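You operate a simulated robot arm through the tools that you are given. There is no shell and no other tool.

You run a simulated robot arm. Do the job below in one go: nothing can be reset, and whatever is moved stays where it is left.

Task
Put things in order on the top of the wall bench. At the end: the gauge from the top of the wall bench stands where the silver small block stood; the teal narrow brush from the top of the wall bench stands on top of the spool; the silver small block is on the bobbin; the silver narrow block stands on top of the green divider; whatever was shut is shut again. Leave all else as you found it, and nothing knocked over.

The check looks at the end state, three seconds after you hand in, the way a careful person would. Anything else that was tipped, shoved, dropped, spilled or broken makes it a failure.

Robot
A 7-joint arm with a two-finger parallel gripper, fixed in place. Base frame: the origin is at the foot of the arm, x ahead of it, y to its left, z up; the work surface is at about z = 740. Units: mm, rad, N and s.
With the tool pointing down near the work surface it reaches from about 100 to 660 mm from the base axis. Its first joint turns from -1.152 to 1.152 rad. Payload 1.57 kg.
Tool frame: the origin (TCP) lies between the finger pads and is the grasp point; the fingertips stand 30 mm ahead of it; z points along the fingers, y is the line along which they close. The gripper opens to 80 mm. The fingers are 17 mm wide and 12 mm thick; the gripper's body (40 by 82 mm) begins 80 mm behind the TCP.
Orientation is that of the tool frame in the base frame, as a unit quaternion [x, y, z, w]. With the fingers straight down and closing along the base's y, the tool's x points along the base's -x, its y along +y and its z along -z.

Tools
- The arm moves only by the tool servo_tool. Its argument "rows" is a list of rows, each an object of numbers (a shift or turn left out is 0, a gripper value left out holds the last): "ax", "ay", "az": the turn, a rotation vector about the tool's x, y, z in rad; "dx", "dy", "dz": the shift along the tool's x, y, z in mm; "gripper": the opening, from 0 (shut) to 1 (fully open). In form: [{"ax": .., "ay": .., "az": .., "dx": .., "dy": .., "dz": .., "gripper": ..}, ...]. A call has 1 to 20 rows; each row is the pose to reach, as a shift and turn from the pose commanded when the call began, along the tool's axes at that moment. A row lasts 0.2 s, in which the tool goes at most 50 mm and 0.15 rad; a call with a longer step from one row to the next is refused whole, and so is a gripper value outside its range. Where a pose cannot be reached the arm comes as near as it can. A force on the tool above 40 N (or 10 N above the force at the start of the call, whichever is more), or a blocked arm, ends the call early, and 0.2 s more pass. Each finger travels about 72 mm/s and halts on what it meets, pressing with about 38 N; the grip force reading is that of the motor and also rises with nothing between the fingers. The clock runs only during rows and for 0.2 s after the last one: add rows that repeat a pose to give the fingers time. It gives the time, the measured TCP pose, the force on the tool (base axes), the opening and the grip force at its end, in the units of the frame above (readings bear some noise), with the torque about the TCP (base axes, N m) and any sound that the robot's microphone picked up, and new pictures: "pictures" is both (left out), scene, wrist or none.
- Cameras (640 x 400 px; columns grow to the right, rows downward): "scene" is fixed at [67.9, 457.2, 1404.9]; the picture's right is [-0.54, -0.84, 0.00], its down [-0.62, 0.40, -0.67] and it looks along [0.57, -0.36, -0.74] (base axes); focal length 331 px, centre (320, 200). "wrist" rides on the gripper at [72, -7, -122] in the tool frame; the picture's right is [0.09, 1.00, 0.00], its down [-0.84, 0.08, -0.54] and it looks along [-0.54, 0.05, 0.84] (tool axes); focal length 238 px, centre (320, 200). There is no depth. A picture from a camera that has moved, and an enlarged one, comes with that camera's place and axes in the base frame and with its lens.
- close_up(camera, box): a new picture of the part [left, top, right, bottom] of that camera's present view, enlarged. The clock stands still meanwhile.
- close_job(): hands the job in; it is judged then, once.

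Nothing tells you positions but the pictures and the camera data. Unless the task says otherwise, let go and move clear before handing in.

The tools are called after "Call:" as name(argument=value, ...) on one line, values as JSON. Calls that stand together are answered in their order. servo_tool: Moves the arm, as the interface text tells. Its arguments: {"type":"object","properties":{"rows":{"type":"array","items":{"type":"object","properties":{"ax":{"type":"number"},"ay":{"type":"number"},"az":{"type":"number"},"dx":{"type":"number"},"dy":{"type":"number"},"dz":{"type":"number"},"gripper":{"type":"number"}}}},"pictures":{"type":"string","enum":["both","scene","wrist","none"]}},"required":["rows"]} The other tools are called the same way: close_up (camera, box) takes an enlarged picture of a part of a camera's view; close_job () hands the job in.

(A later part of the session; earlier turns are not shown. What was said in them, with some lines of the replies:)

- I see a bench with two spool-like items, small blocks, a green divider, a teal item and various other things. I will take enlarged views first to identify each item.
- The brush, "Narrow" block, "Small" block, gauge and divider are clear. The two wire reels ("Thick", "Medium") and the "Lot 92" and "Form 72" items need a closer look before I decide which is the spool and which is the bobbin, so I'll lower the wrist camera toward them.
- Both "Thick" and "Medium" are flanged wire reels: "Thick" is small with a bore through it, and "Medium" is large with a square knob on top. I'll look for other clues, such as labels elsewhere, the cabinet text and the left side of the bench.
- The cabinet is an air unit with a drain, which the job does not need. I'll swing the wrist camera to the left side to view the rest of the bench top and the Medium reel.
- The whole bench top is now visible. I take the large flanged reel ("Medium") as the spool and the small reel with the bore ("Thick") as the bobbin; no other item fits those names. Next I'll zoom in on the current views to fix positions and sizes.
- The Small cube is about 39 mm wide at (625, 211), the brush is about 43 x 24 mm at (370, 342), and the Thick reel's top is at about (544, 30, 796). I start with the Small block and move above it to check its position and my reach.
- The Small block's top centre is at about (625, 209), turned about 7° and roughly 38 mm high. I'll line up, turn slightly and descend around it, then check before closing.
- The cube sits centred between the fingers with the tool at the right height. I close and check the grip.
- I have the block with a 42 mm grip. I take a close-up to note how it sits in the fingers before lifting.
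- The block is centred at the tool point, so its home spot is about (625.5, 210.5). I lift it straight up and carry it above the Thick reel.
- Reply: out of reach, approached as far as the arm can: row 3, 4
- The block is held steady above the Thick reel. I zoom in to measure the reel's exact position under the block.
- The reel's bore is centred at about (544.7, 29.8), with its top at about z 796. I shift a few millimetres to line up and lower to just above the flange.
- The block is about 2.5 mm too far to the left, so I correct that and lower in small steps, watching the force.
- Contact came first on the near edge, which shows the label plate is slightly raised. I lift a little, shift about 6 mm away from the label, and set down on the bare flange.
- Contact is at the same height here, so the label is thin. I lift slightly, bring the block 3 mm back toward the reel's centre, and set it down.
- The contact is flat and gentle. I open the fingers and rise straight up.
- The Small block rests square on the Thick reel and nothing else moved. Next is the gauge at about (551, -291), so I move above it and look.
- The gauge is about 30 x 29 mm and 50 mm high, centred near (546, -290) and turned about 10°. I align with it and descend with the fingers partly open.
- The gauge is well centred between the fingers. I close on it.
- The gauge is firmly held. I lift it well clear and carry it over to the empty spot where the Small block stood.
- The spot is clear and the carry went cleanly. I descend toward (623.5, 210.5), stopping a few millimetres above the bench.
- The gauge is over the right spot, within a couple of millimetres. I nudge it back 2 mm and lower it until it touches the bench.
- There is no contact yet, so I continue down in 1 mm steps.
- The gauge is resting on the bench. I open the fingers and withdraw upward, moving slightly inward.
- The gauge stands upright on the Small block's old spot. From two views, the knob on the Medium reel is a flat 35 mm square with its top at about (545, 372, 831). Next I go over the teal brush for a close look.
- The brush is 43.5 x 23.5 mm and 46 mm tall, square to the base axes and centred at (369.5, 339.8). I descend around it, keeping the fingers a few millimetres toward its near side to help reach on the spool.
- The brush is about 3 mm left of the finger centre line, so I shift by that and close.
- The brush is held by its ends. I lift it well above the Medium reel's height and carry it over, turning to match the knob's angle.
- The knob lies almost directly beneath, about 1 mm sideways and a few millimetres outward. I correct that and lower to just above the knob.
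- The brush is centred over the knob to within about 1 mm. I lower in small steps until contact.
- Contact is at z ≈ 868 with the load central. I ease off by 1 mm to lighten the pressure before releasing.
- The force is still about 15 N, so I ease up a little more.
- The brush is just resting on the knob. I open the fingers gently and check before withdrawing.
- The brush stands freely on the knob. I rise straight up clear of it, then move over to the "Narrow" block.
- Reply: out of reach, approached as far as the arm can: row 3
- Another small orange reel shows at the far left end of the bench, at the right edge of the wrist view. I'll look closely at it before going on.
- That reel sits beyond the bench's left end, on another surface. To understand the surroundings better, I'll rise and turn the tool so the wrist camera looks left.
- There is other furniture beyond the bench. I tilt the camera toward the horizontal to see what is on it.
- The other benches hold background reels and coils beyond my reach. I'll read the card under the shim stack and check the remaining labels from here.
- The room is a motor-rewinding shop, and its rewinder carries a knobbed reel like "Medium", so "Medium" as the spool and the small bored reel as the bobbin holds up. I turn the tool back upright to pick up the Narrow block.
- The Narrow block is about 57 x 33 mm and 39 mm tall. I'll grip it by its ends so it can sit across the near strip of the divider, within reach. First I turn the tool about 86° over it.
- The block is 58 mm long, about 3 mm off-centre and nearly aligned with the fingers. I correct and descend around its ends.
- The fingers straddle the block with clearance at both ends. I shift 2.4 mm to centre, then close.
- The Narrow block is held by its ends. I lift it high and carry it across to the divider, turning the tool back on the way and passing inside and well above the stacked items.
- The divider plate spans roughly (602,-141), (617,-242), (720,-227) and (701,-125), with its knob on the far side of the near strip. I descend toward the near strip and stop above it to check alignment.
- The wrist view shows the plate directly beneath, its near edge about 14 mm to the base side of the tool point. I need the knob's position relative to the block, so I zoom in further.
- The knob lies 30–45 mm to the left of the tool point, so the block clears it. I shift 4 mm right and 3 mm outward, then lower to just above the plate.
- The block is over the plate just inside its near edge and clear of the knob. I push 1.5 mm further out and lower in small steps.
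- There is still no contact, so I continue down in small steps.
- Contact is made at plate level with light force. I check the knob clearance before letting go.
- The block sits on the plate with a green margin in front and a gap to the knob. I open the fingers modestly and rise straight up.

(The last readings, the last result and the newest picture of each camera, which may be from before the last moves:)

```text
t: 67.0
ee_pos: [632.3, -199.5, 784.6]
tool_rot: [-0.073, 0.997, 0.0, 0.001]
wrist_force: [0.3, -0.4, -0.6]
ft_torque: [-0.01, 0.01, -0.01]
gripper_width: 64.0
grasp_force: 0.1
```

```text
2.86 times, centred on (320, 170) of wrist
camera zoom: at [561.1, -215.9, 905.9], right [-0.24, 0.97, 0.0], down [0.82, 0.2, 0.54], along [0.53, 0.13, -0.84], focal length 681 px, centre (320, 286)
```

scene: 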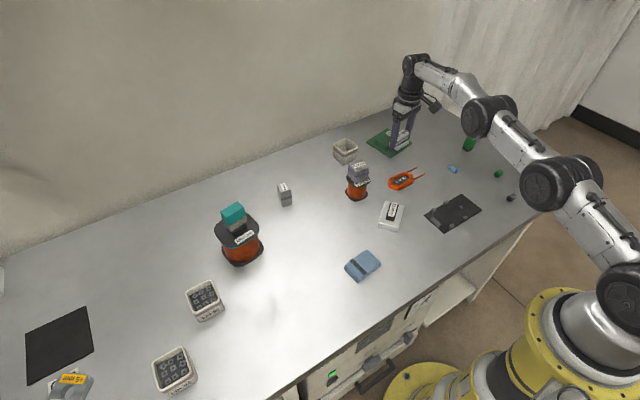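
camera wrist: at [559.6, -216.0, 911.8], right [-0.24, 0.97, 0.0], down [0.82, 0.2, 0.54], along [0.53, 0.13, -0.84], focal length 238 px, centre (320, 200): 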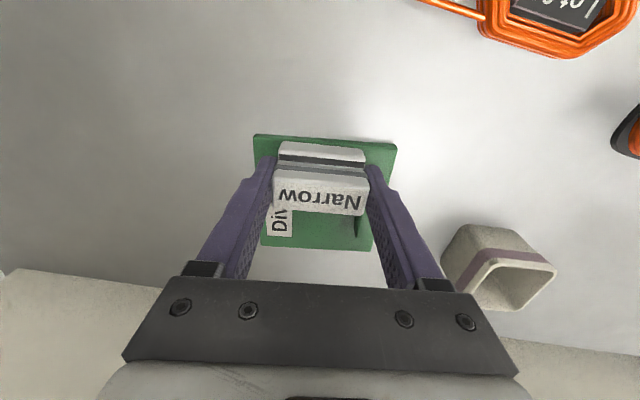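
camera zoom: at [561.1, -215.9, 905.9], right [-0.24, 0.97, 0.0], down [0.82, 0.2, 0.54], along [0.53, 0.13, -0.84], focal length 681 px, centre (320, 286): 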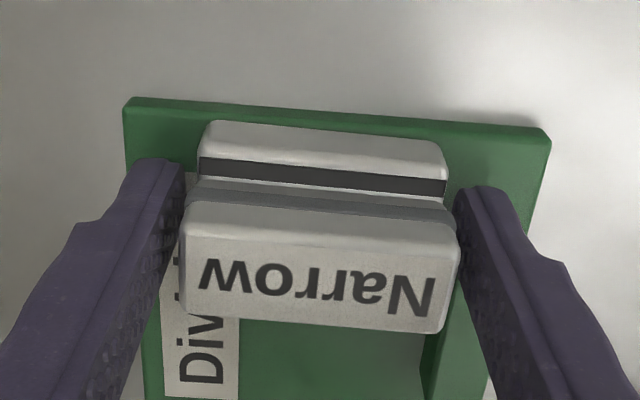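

The block is free and upright on the divider. I rise clear of it and move back inward.

Call:
servo_tool(rows=[{"dz": -6}, {"dz": -20}, {"dz": -40}, {"dx": 8, "dz": -65}, {"dx": 25, "dz": -100}, {"dx": 55, "dz": -130}, {"dx": 90, "dz": -145}, {"dx": 90, "dz": -145}])

Call:
close_up(camera="scene", box=[345, 110, 445, 190])

Call:
close_up(camera="wrist", box=[220, 100, 420, 280])

```text
t: 68.8
ee_pos: [542.4, -214.1, 930.4]
tool_rot: [-0.073, 0.997, 0.0, -0.001]
wrist_force: [-0.6, 0.1, 1.1]
ft_torque: [-0.03, 0.03, 0.02]
gripper_width: 63.8
grasp_force: 0.1
camera wrist: at [471.5, -229.9, 1051.8], right [-0.24, 0.97, 0.0], down [0.82, 0.2, 0.54], along [0.53, 0.13, -0.84], focal length 238 px, centre (320, 200)
```

scene: 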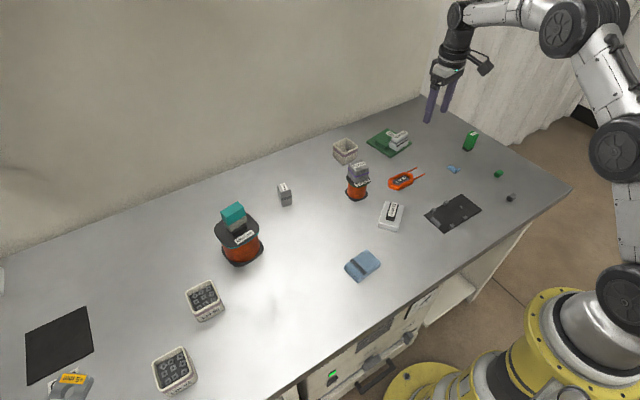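
wrist: 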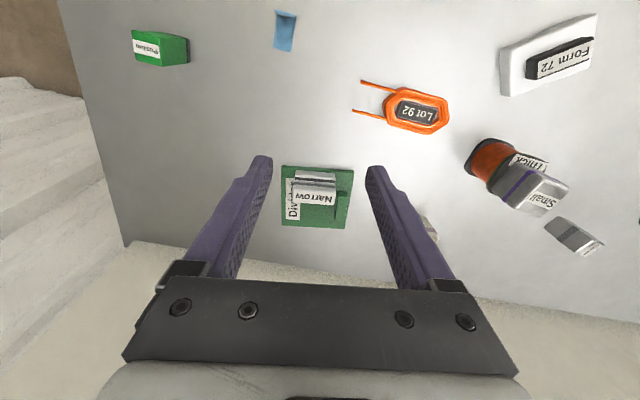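

```text
5.00 times, centred on (395, 150) of scene
camera zoom: at [67.9, 457.2, 1404.9], right [-0.54, -0.84, 0.0], down [-0.62, 0.4, -0.67], along [0.57, -0.36, -0.74], focal length 1657 px, centre (-55, 450)
```

zoom: 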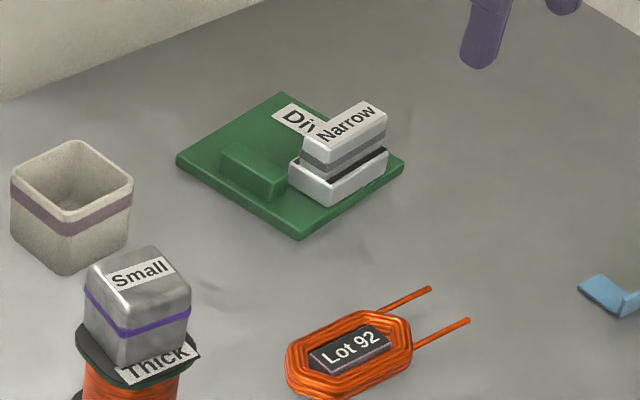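

```text
2.22 times, centred on (320, 190) of wrist
camera zoom: at [471.5, -229.9, 1051.8], right [-0.24, 0.97, 0.0], down [0.82, 0.2, 0.54], along [0.53, 0.13, -0.84], focal length 530 px, centre (320, 222)
```

zoom: 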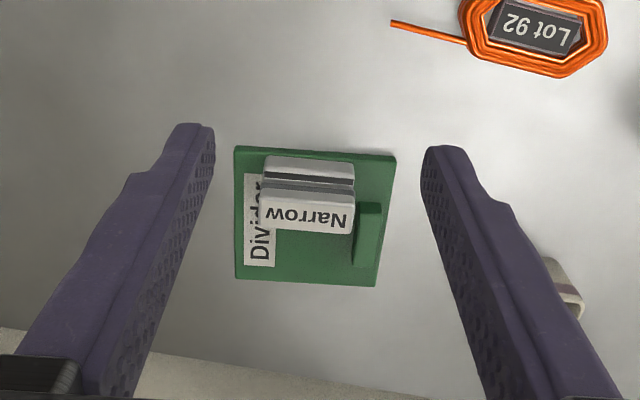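

All four placements are done and the divider has not moved. Before handing in, I want more evidence on which reel is the "spool" and which the "bobbin", so I'll raise the arm and look over the other benches from a safe height.

Call:
servo_tool(rows=[{"dx": 14, "dy": 30, "dz": -25}, {"dx": 28, "dy": 62, "dz": -50}, {"dx": 44, "dy": 95, "dz": -75}, {"dx": 60, "dy": 130, "dz": -95}, {"dx": 77, "dy": 165, "dz": -110}, {"dx": 94, "dy": 200, "dz": -120}, {"dx": 109, "dy": 232, "dz": -120}, {"dx": 109, "dy": 232, "dz": -120}], pictures="none")

Call:
servo_tool(rows=[{"dx": 7, "dy": 22, "az": -0.14}, {"dx": 14, "dy": 44, "az": -0.28}, {"dx": 21, "dy": 66, "az": -0.42}, {"dx": 28, "dy": 88, "az": -0.56}, {"dx": 35, "dy": 110, "az": -0.7}, {"dx": 42, "dy": 132, "az": -0.84}, {"dx": 49, "dy": 154, "az": -0.98}, {"dx": 56, "dy": 176, "az": -1.12}, {"dx": 63, "dy": 198, "az": -1.26}, {"dx": 70, "dy": 220, "az": -1.4}, {"dx": 77, "dy": 242, "az": -1.54}, {"dx": 84, "dy": 264, "az": -1.68}, {"dx": 91, "dy": 280, "az": -1.82}, {"dx": 98, "dy": 290, "az": -1.96}, {"dx": 105, "dy": 300, "az": -2.1}, {"dx": 105, "dy": 300, "az": -2.1}])

```text
t: 70.6
ee_pos: [400.4, 2.7, 1050.7]
tool_rot: [-0.072, 0.997, 0.0, 0.001]
wrist_force: [1.0, -0.4, 0.4]
ft_torque: [0.02, 0.03, 0.01]
gripper_width: 64.0
grasp_force: 0.0
```

```text
t: 74.0
ee_pos: [253.7, 283.6, 1047.8]
tool_rot: [0.902, -0.432, 0.0, 0.0]
wrist_force: [0.0, 0.1, 1.4]
ft_torque: [0.01, 0.0, -0.02]
gripper_width: 64.1
grasp_force: 0.0
camera wrist: at [303.4, 231.6, 1170.0], right [-0.72, -0.7, 0.0], down [-0.58, 0.6, 0.54], along [-0.38, 0.39, -0.84], focal length 238 px, centre (320, 200)
```

scene: 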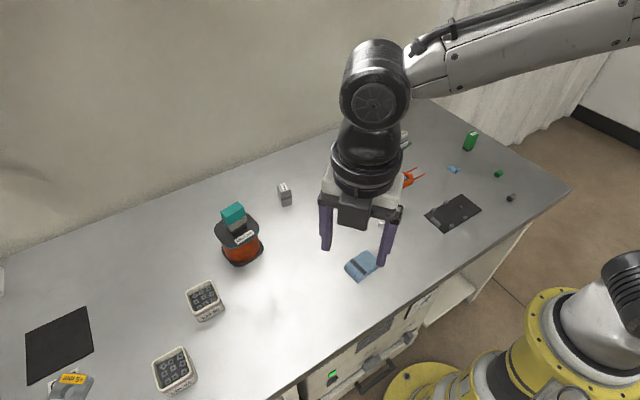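
wrist: 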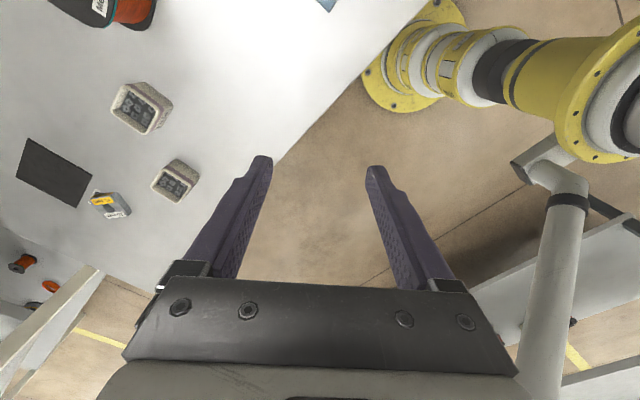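

Now I tilt the camera up toward the other benches.

Call:
servo_tool(rows=[{"ay": -0.13, "dz": -10}, {"ay": -0.26, "dz": -20}, {"ay": -0.39, "dz": -30}, {"ay": -0.52, "dz": -40}, {"ay": -0.65, "dz": -50}, {"ay": -0.65, "dz": -50}])

Call:
close_up(camera="wrist", box=[400, 100, 640, 250])

Call:
close_up(camera="wrist", box=[0, 100, 240, 250])

Call:
close_up(camera="wrist", box=[240, 150, 400, 280])

```text
t: 75.4
ee_pos: [252.7, 283.2, 1097.6]
tool_rot: [0.854, -0.41, -0.289, -0.138]
wrist_force: [-0.4, -0.4, -0.2]
ft_torque: [-0.01, -0.01, 0.0]
gripper_width: 64.0
grasp_force: 0.1
camera wrist: at [340.1, 184.8, 1151.7], right [-0.73, -0.68, -0.06], down [-0.27, 0.21, 0.94], along [-0.63, 0.7, -0.34], focal length 238 px, centre (320, 200)
```

scene: 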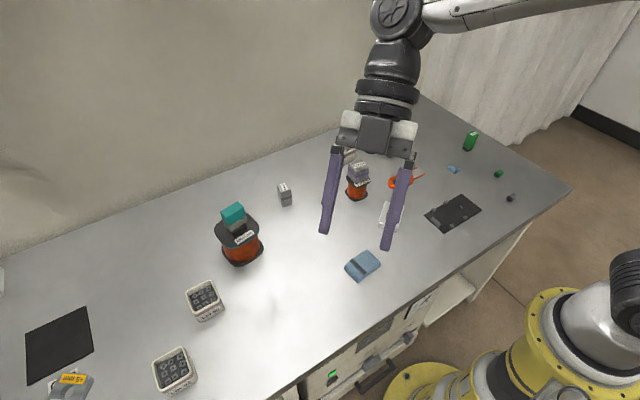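
wrist: 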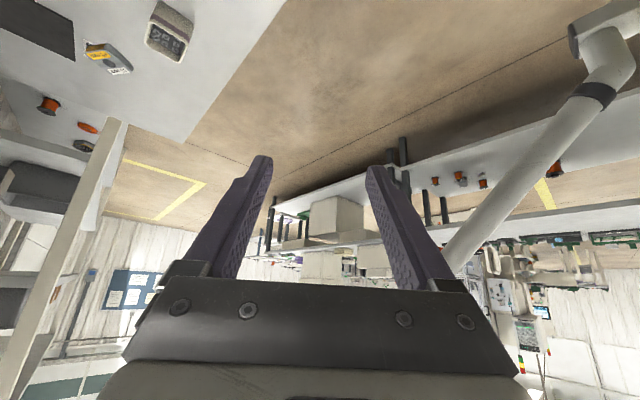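

```text
2.67 times, centred on (520, 175) of wrist
camera zoom: at [340.1, 184.8, 1151.7], right [-0.73, -0.68, -0.06], down [-0.27, 0.21, 0.94], along [-0.63, 0.7, -0.34], focal length 636 px, centre (-213, 267)
```

zoom: 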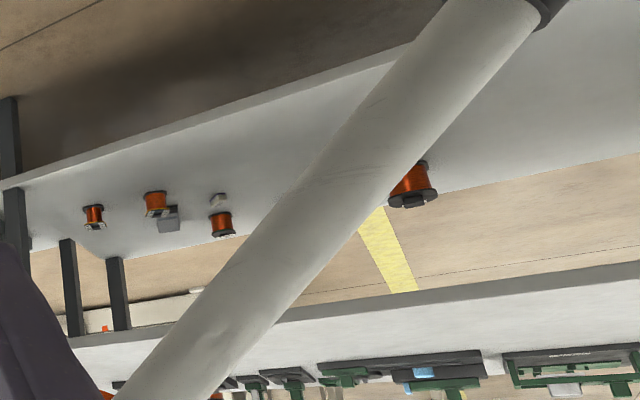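

```text
2.67 times, centred on (120, 175) of wrist
camera zoom: at [340.1, 184.8, 1151.7], right [-0.73, -0.68, -0.06], down [-0.27, 0.21, 0.94], along [-0.63, 0.7, -0.34], focal length 636 px, centre (853, 267)
```

zoom: 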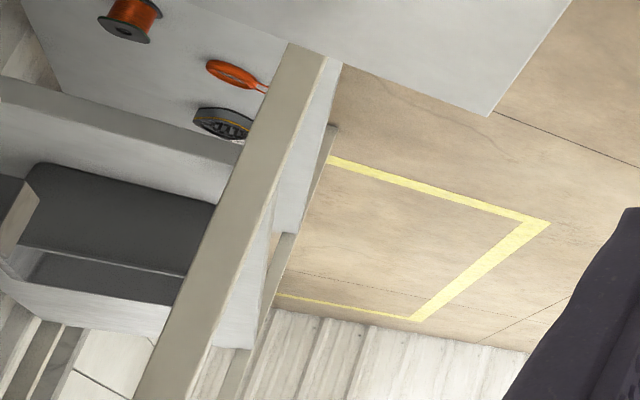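

```text
3.08 times, centred on (320, 215) of wrist
camera zoom: at [340.1, 184.8, 1151.7], right [-0.73, -0.68, -0.06], down [-0.27, 0.21, 0.94], along [-0.63, 0.7, -0.34], focal length 733 px, centre (320, 154)
```

zoom: 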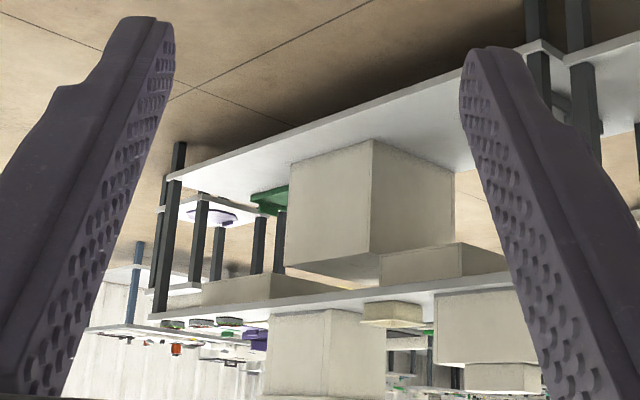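

A shelf across the room holds several reels, small ones and one larger with a square knob. I zoom in on them for labels.

Call:
close_up(camera="wrist", box=[425, 160, 495, 195])

Call:
close_up(camera="wrist", box=[530, 150, 580, 185])

Call:
close_up(camera="wrist", box=[440, 230, 640, 350])

Call:
close_up(camera="wrist", box=[80, 250, 180, 320])

Call:
close_up(camera="wrist", box=[270, 235, 350, 275])

Call:
close_up(camera="wrist", box=[500, 310, 560, 380])

```text
9.14 times, centred on (460, 178) of wrist
camera zoom: at [340.1, 184.8, 1151.7], right [-0.73, -0.68, -0.06], down [-0.27, 0.21, 0.94], along [-0.63, 0.7, -0.34], focal length 2179 px, centre (-960, 406)
```

zoom: 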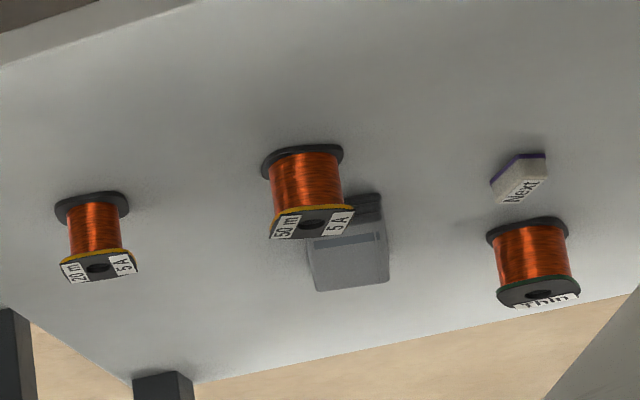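

```text
11.43 times, centred on (555, 168) of wrist
camera zoom: at [340.1, 184.8, 1151.7], right [-0.73, -0.68, -0.06], down [-0.27, 0.21, 0.94], along [-0.63, 0.7, -0.34], focal length 2724 px, centre (-2366, 571)
```

zoom: 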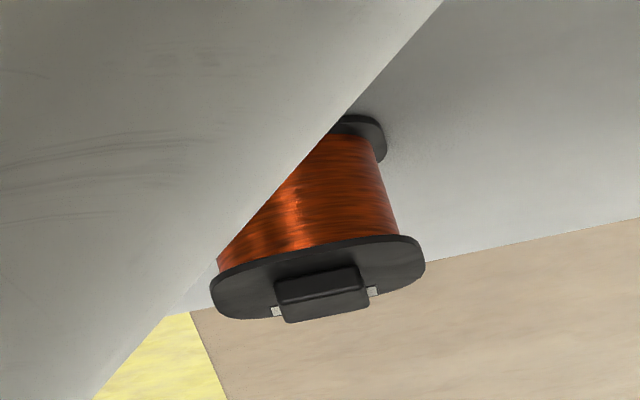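

```text
3.20 times, centred on (540, 290) of wrist
camera zoom: at [340.1, 184.8, 1151.7], right [-0.73, -0.68, -0.06], down [-0.27, 0.21, 0.94], along [-0.63, 0.7, -0.34], focal length 763 px, centre (-384, -88)
```

zoom: 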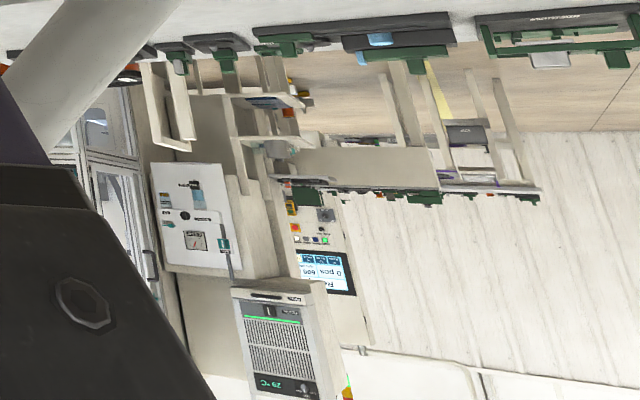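

```text
5.71 times, centred on (130, 285) of wrist
camera zoom: at [340.1, 184.8, 1151.7], right [-0.73, -0.68, -0.06], down [-0.27, 0.21, 0.94], along [-0.63, 0.7, -0.34], focal length 1362 px, centre (1406, -286)
```

zoom: 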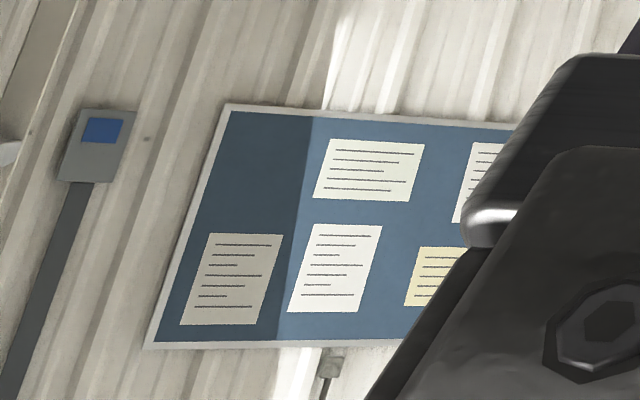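

```text
8.00 times, centred on (310, 255) of wrist
camera zoom: at [340.1, 184.8, 1151.7], right [-0.73, -0.68, -0.06], down [-0.27, 0.21, 0.94], along [-0.63, 0.7, -0.34], focal length 1907 px, centre (400, -240)
```

zoom: 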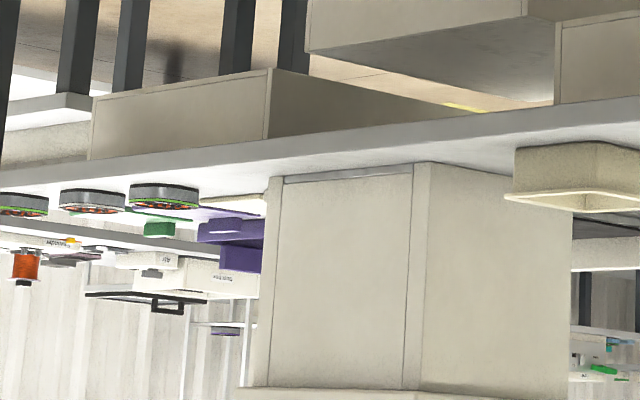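

```text
5.71 times, centred on (530, 345) of wrist
camera zoom: at [340.1, 184.8, 1151.7], right [-0.73, -0.68, -0.06], down [-0.27, 0.21, 0.94], along [-0.63, 0.7, -0.34], focal length 1362 px, centre (-880, -629)
```

zoom: 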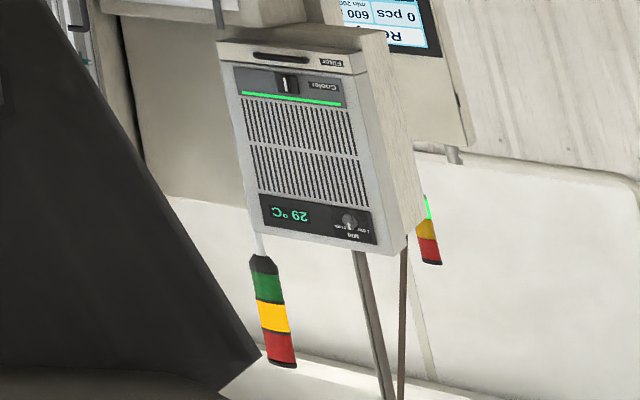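

The far shelf's "Thin" reel matches the small bored "Thick" reel, while the large knobbed reels match "Medium", so large is the spool and small is the bobbin. I'll return the tool upright and do a final check of all placements.

Call:
servo_tool(rows=[{"ay": 0.13}, {"ay": 0.26}, {"ay": 0.39}, {"ay": 0.52}, {"ay": 0.65}, {"ay": 0.65}], pictures="scene")

Call:
close_up(camera="scene", box=[200, 170, 320, 270])

Call:
close_up(camera="scene", box=[400, 110, 560, 230])

```text
t: 76.8
ee_pos: [253.7, 283.4, 1098.5]
tool_rot: [0.901, -0.433, 0.001, 0.0]
wrist_force: [0.5, -0.3, 1.2]
ft_torque: [0.02, 0.0, -0.01]
gripper_width: 64.2
grasp_force: 0.1
```

scene: 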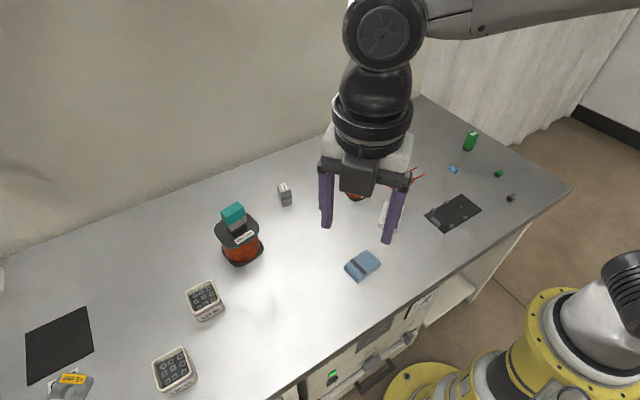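

```text
4.00 times, centred on (260, 220) of scene
camera zoom: at [67.9, 457.2, 1404.9], right [-0.54, -0.84, 0.0], down [-0.62, 0.4, -0.67], along [0.57, -0.36, -0.74], focal length 1326 px, centre (560, 120)
```

zoom: 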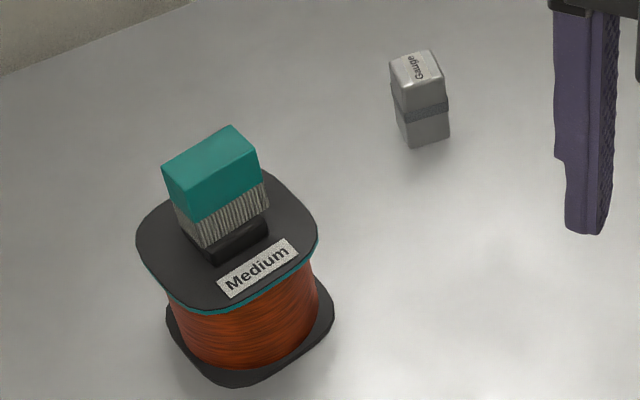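

```text
3.33 times, centred on (480, 170) of scene
camera zoom: at [67.9, 457.2, 1404.9], right [-0.54, -0.84, 0.0], down [-0.62, 0.4, -0.67], along [0.57, -0.36, -0.74], focal length 1105 px, centre (-213, 300)
```

zoom: 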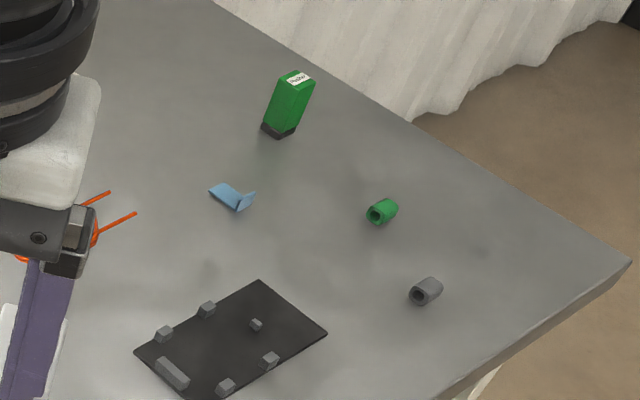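

The final state:
- The brush stands on the Medium reel.
- The gauge stands upright on the Small block's old spot.
- The Small block is on the Thick reel.
- The Narrow block is on the green divider.

Nothing else has moved, nothing was opened, and the arm is clear with the gripper empty, so I hand in.

Call:
close_job()

```text
The job is handed in.
```

I placed all four items and handed the job in. One point was my own judgement: nothing on the bench is labelled "spool" or "bobbin".

I took the large knobbed reel marked "Medium" as the spool and the small bored reel marked "Thick" as the bobbin. If those are the other way round, the brush and the silver small block are each on the wrong reel.

- **Gauge:** it stands upright where the silver small block stood, within about 2 mm by my estimate.
- **Teal narrow brush:** it stands on the flat knob on top of the Medium reel, with its ends overhanging the knob by about 3–6 mm.
- **Silver small block:** it sits flat on the Thick reel, a few millimetres off-centre and partly over its label. The arm blocked my view of it in the final check. It was fine in the last clear view, after the final placement.
- **Silver narrow block:** it stands on the near part of the green divider, beside the divider's raised knob.

I opened nothing, so there was nothing to shut again. Everything else I could see is where it was, and the gripper is empty and clear of the bench.
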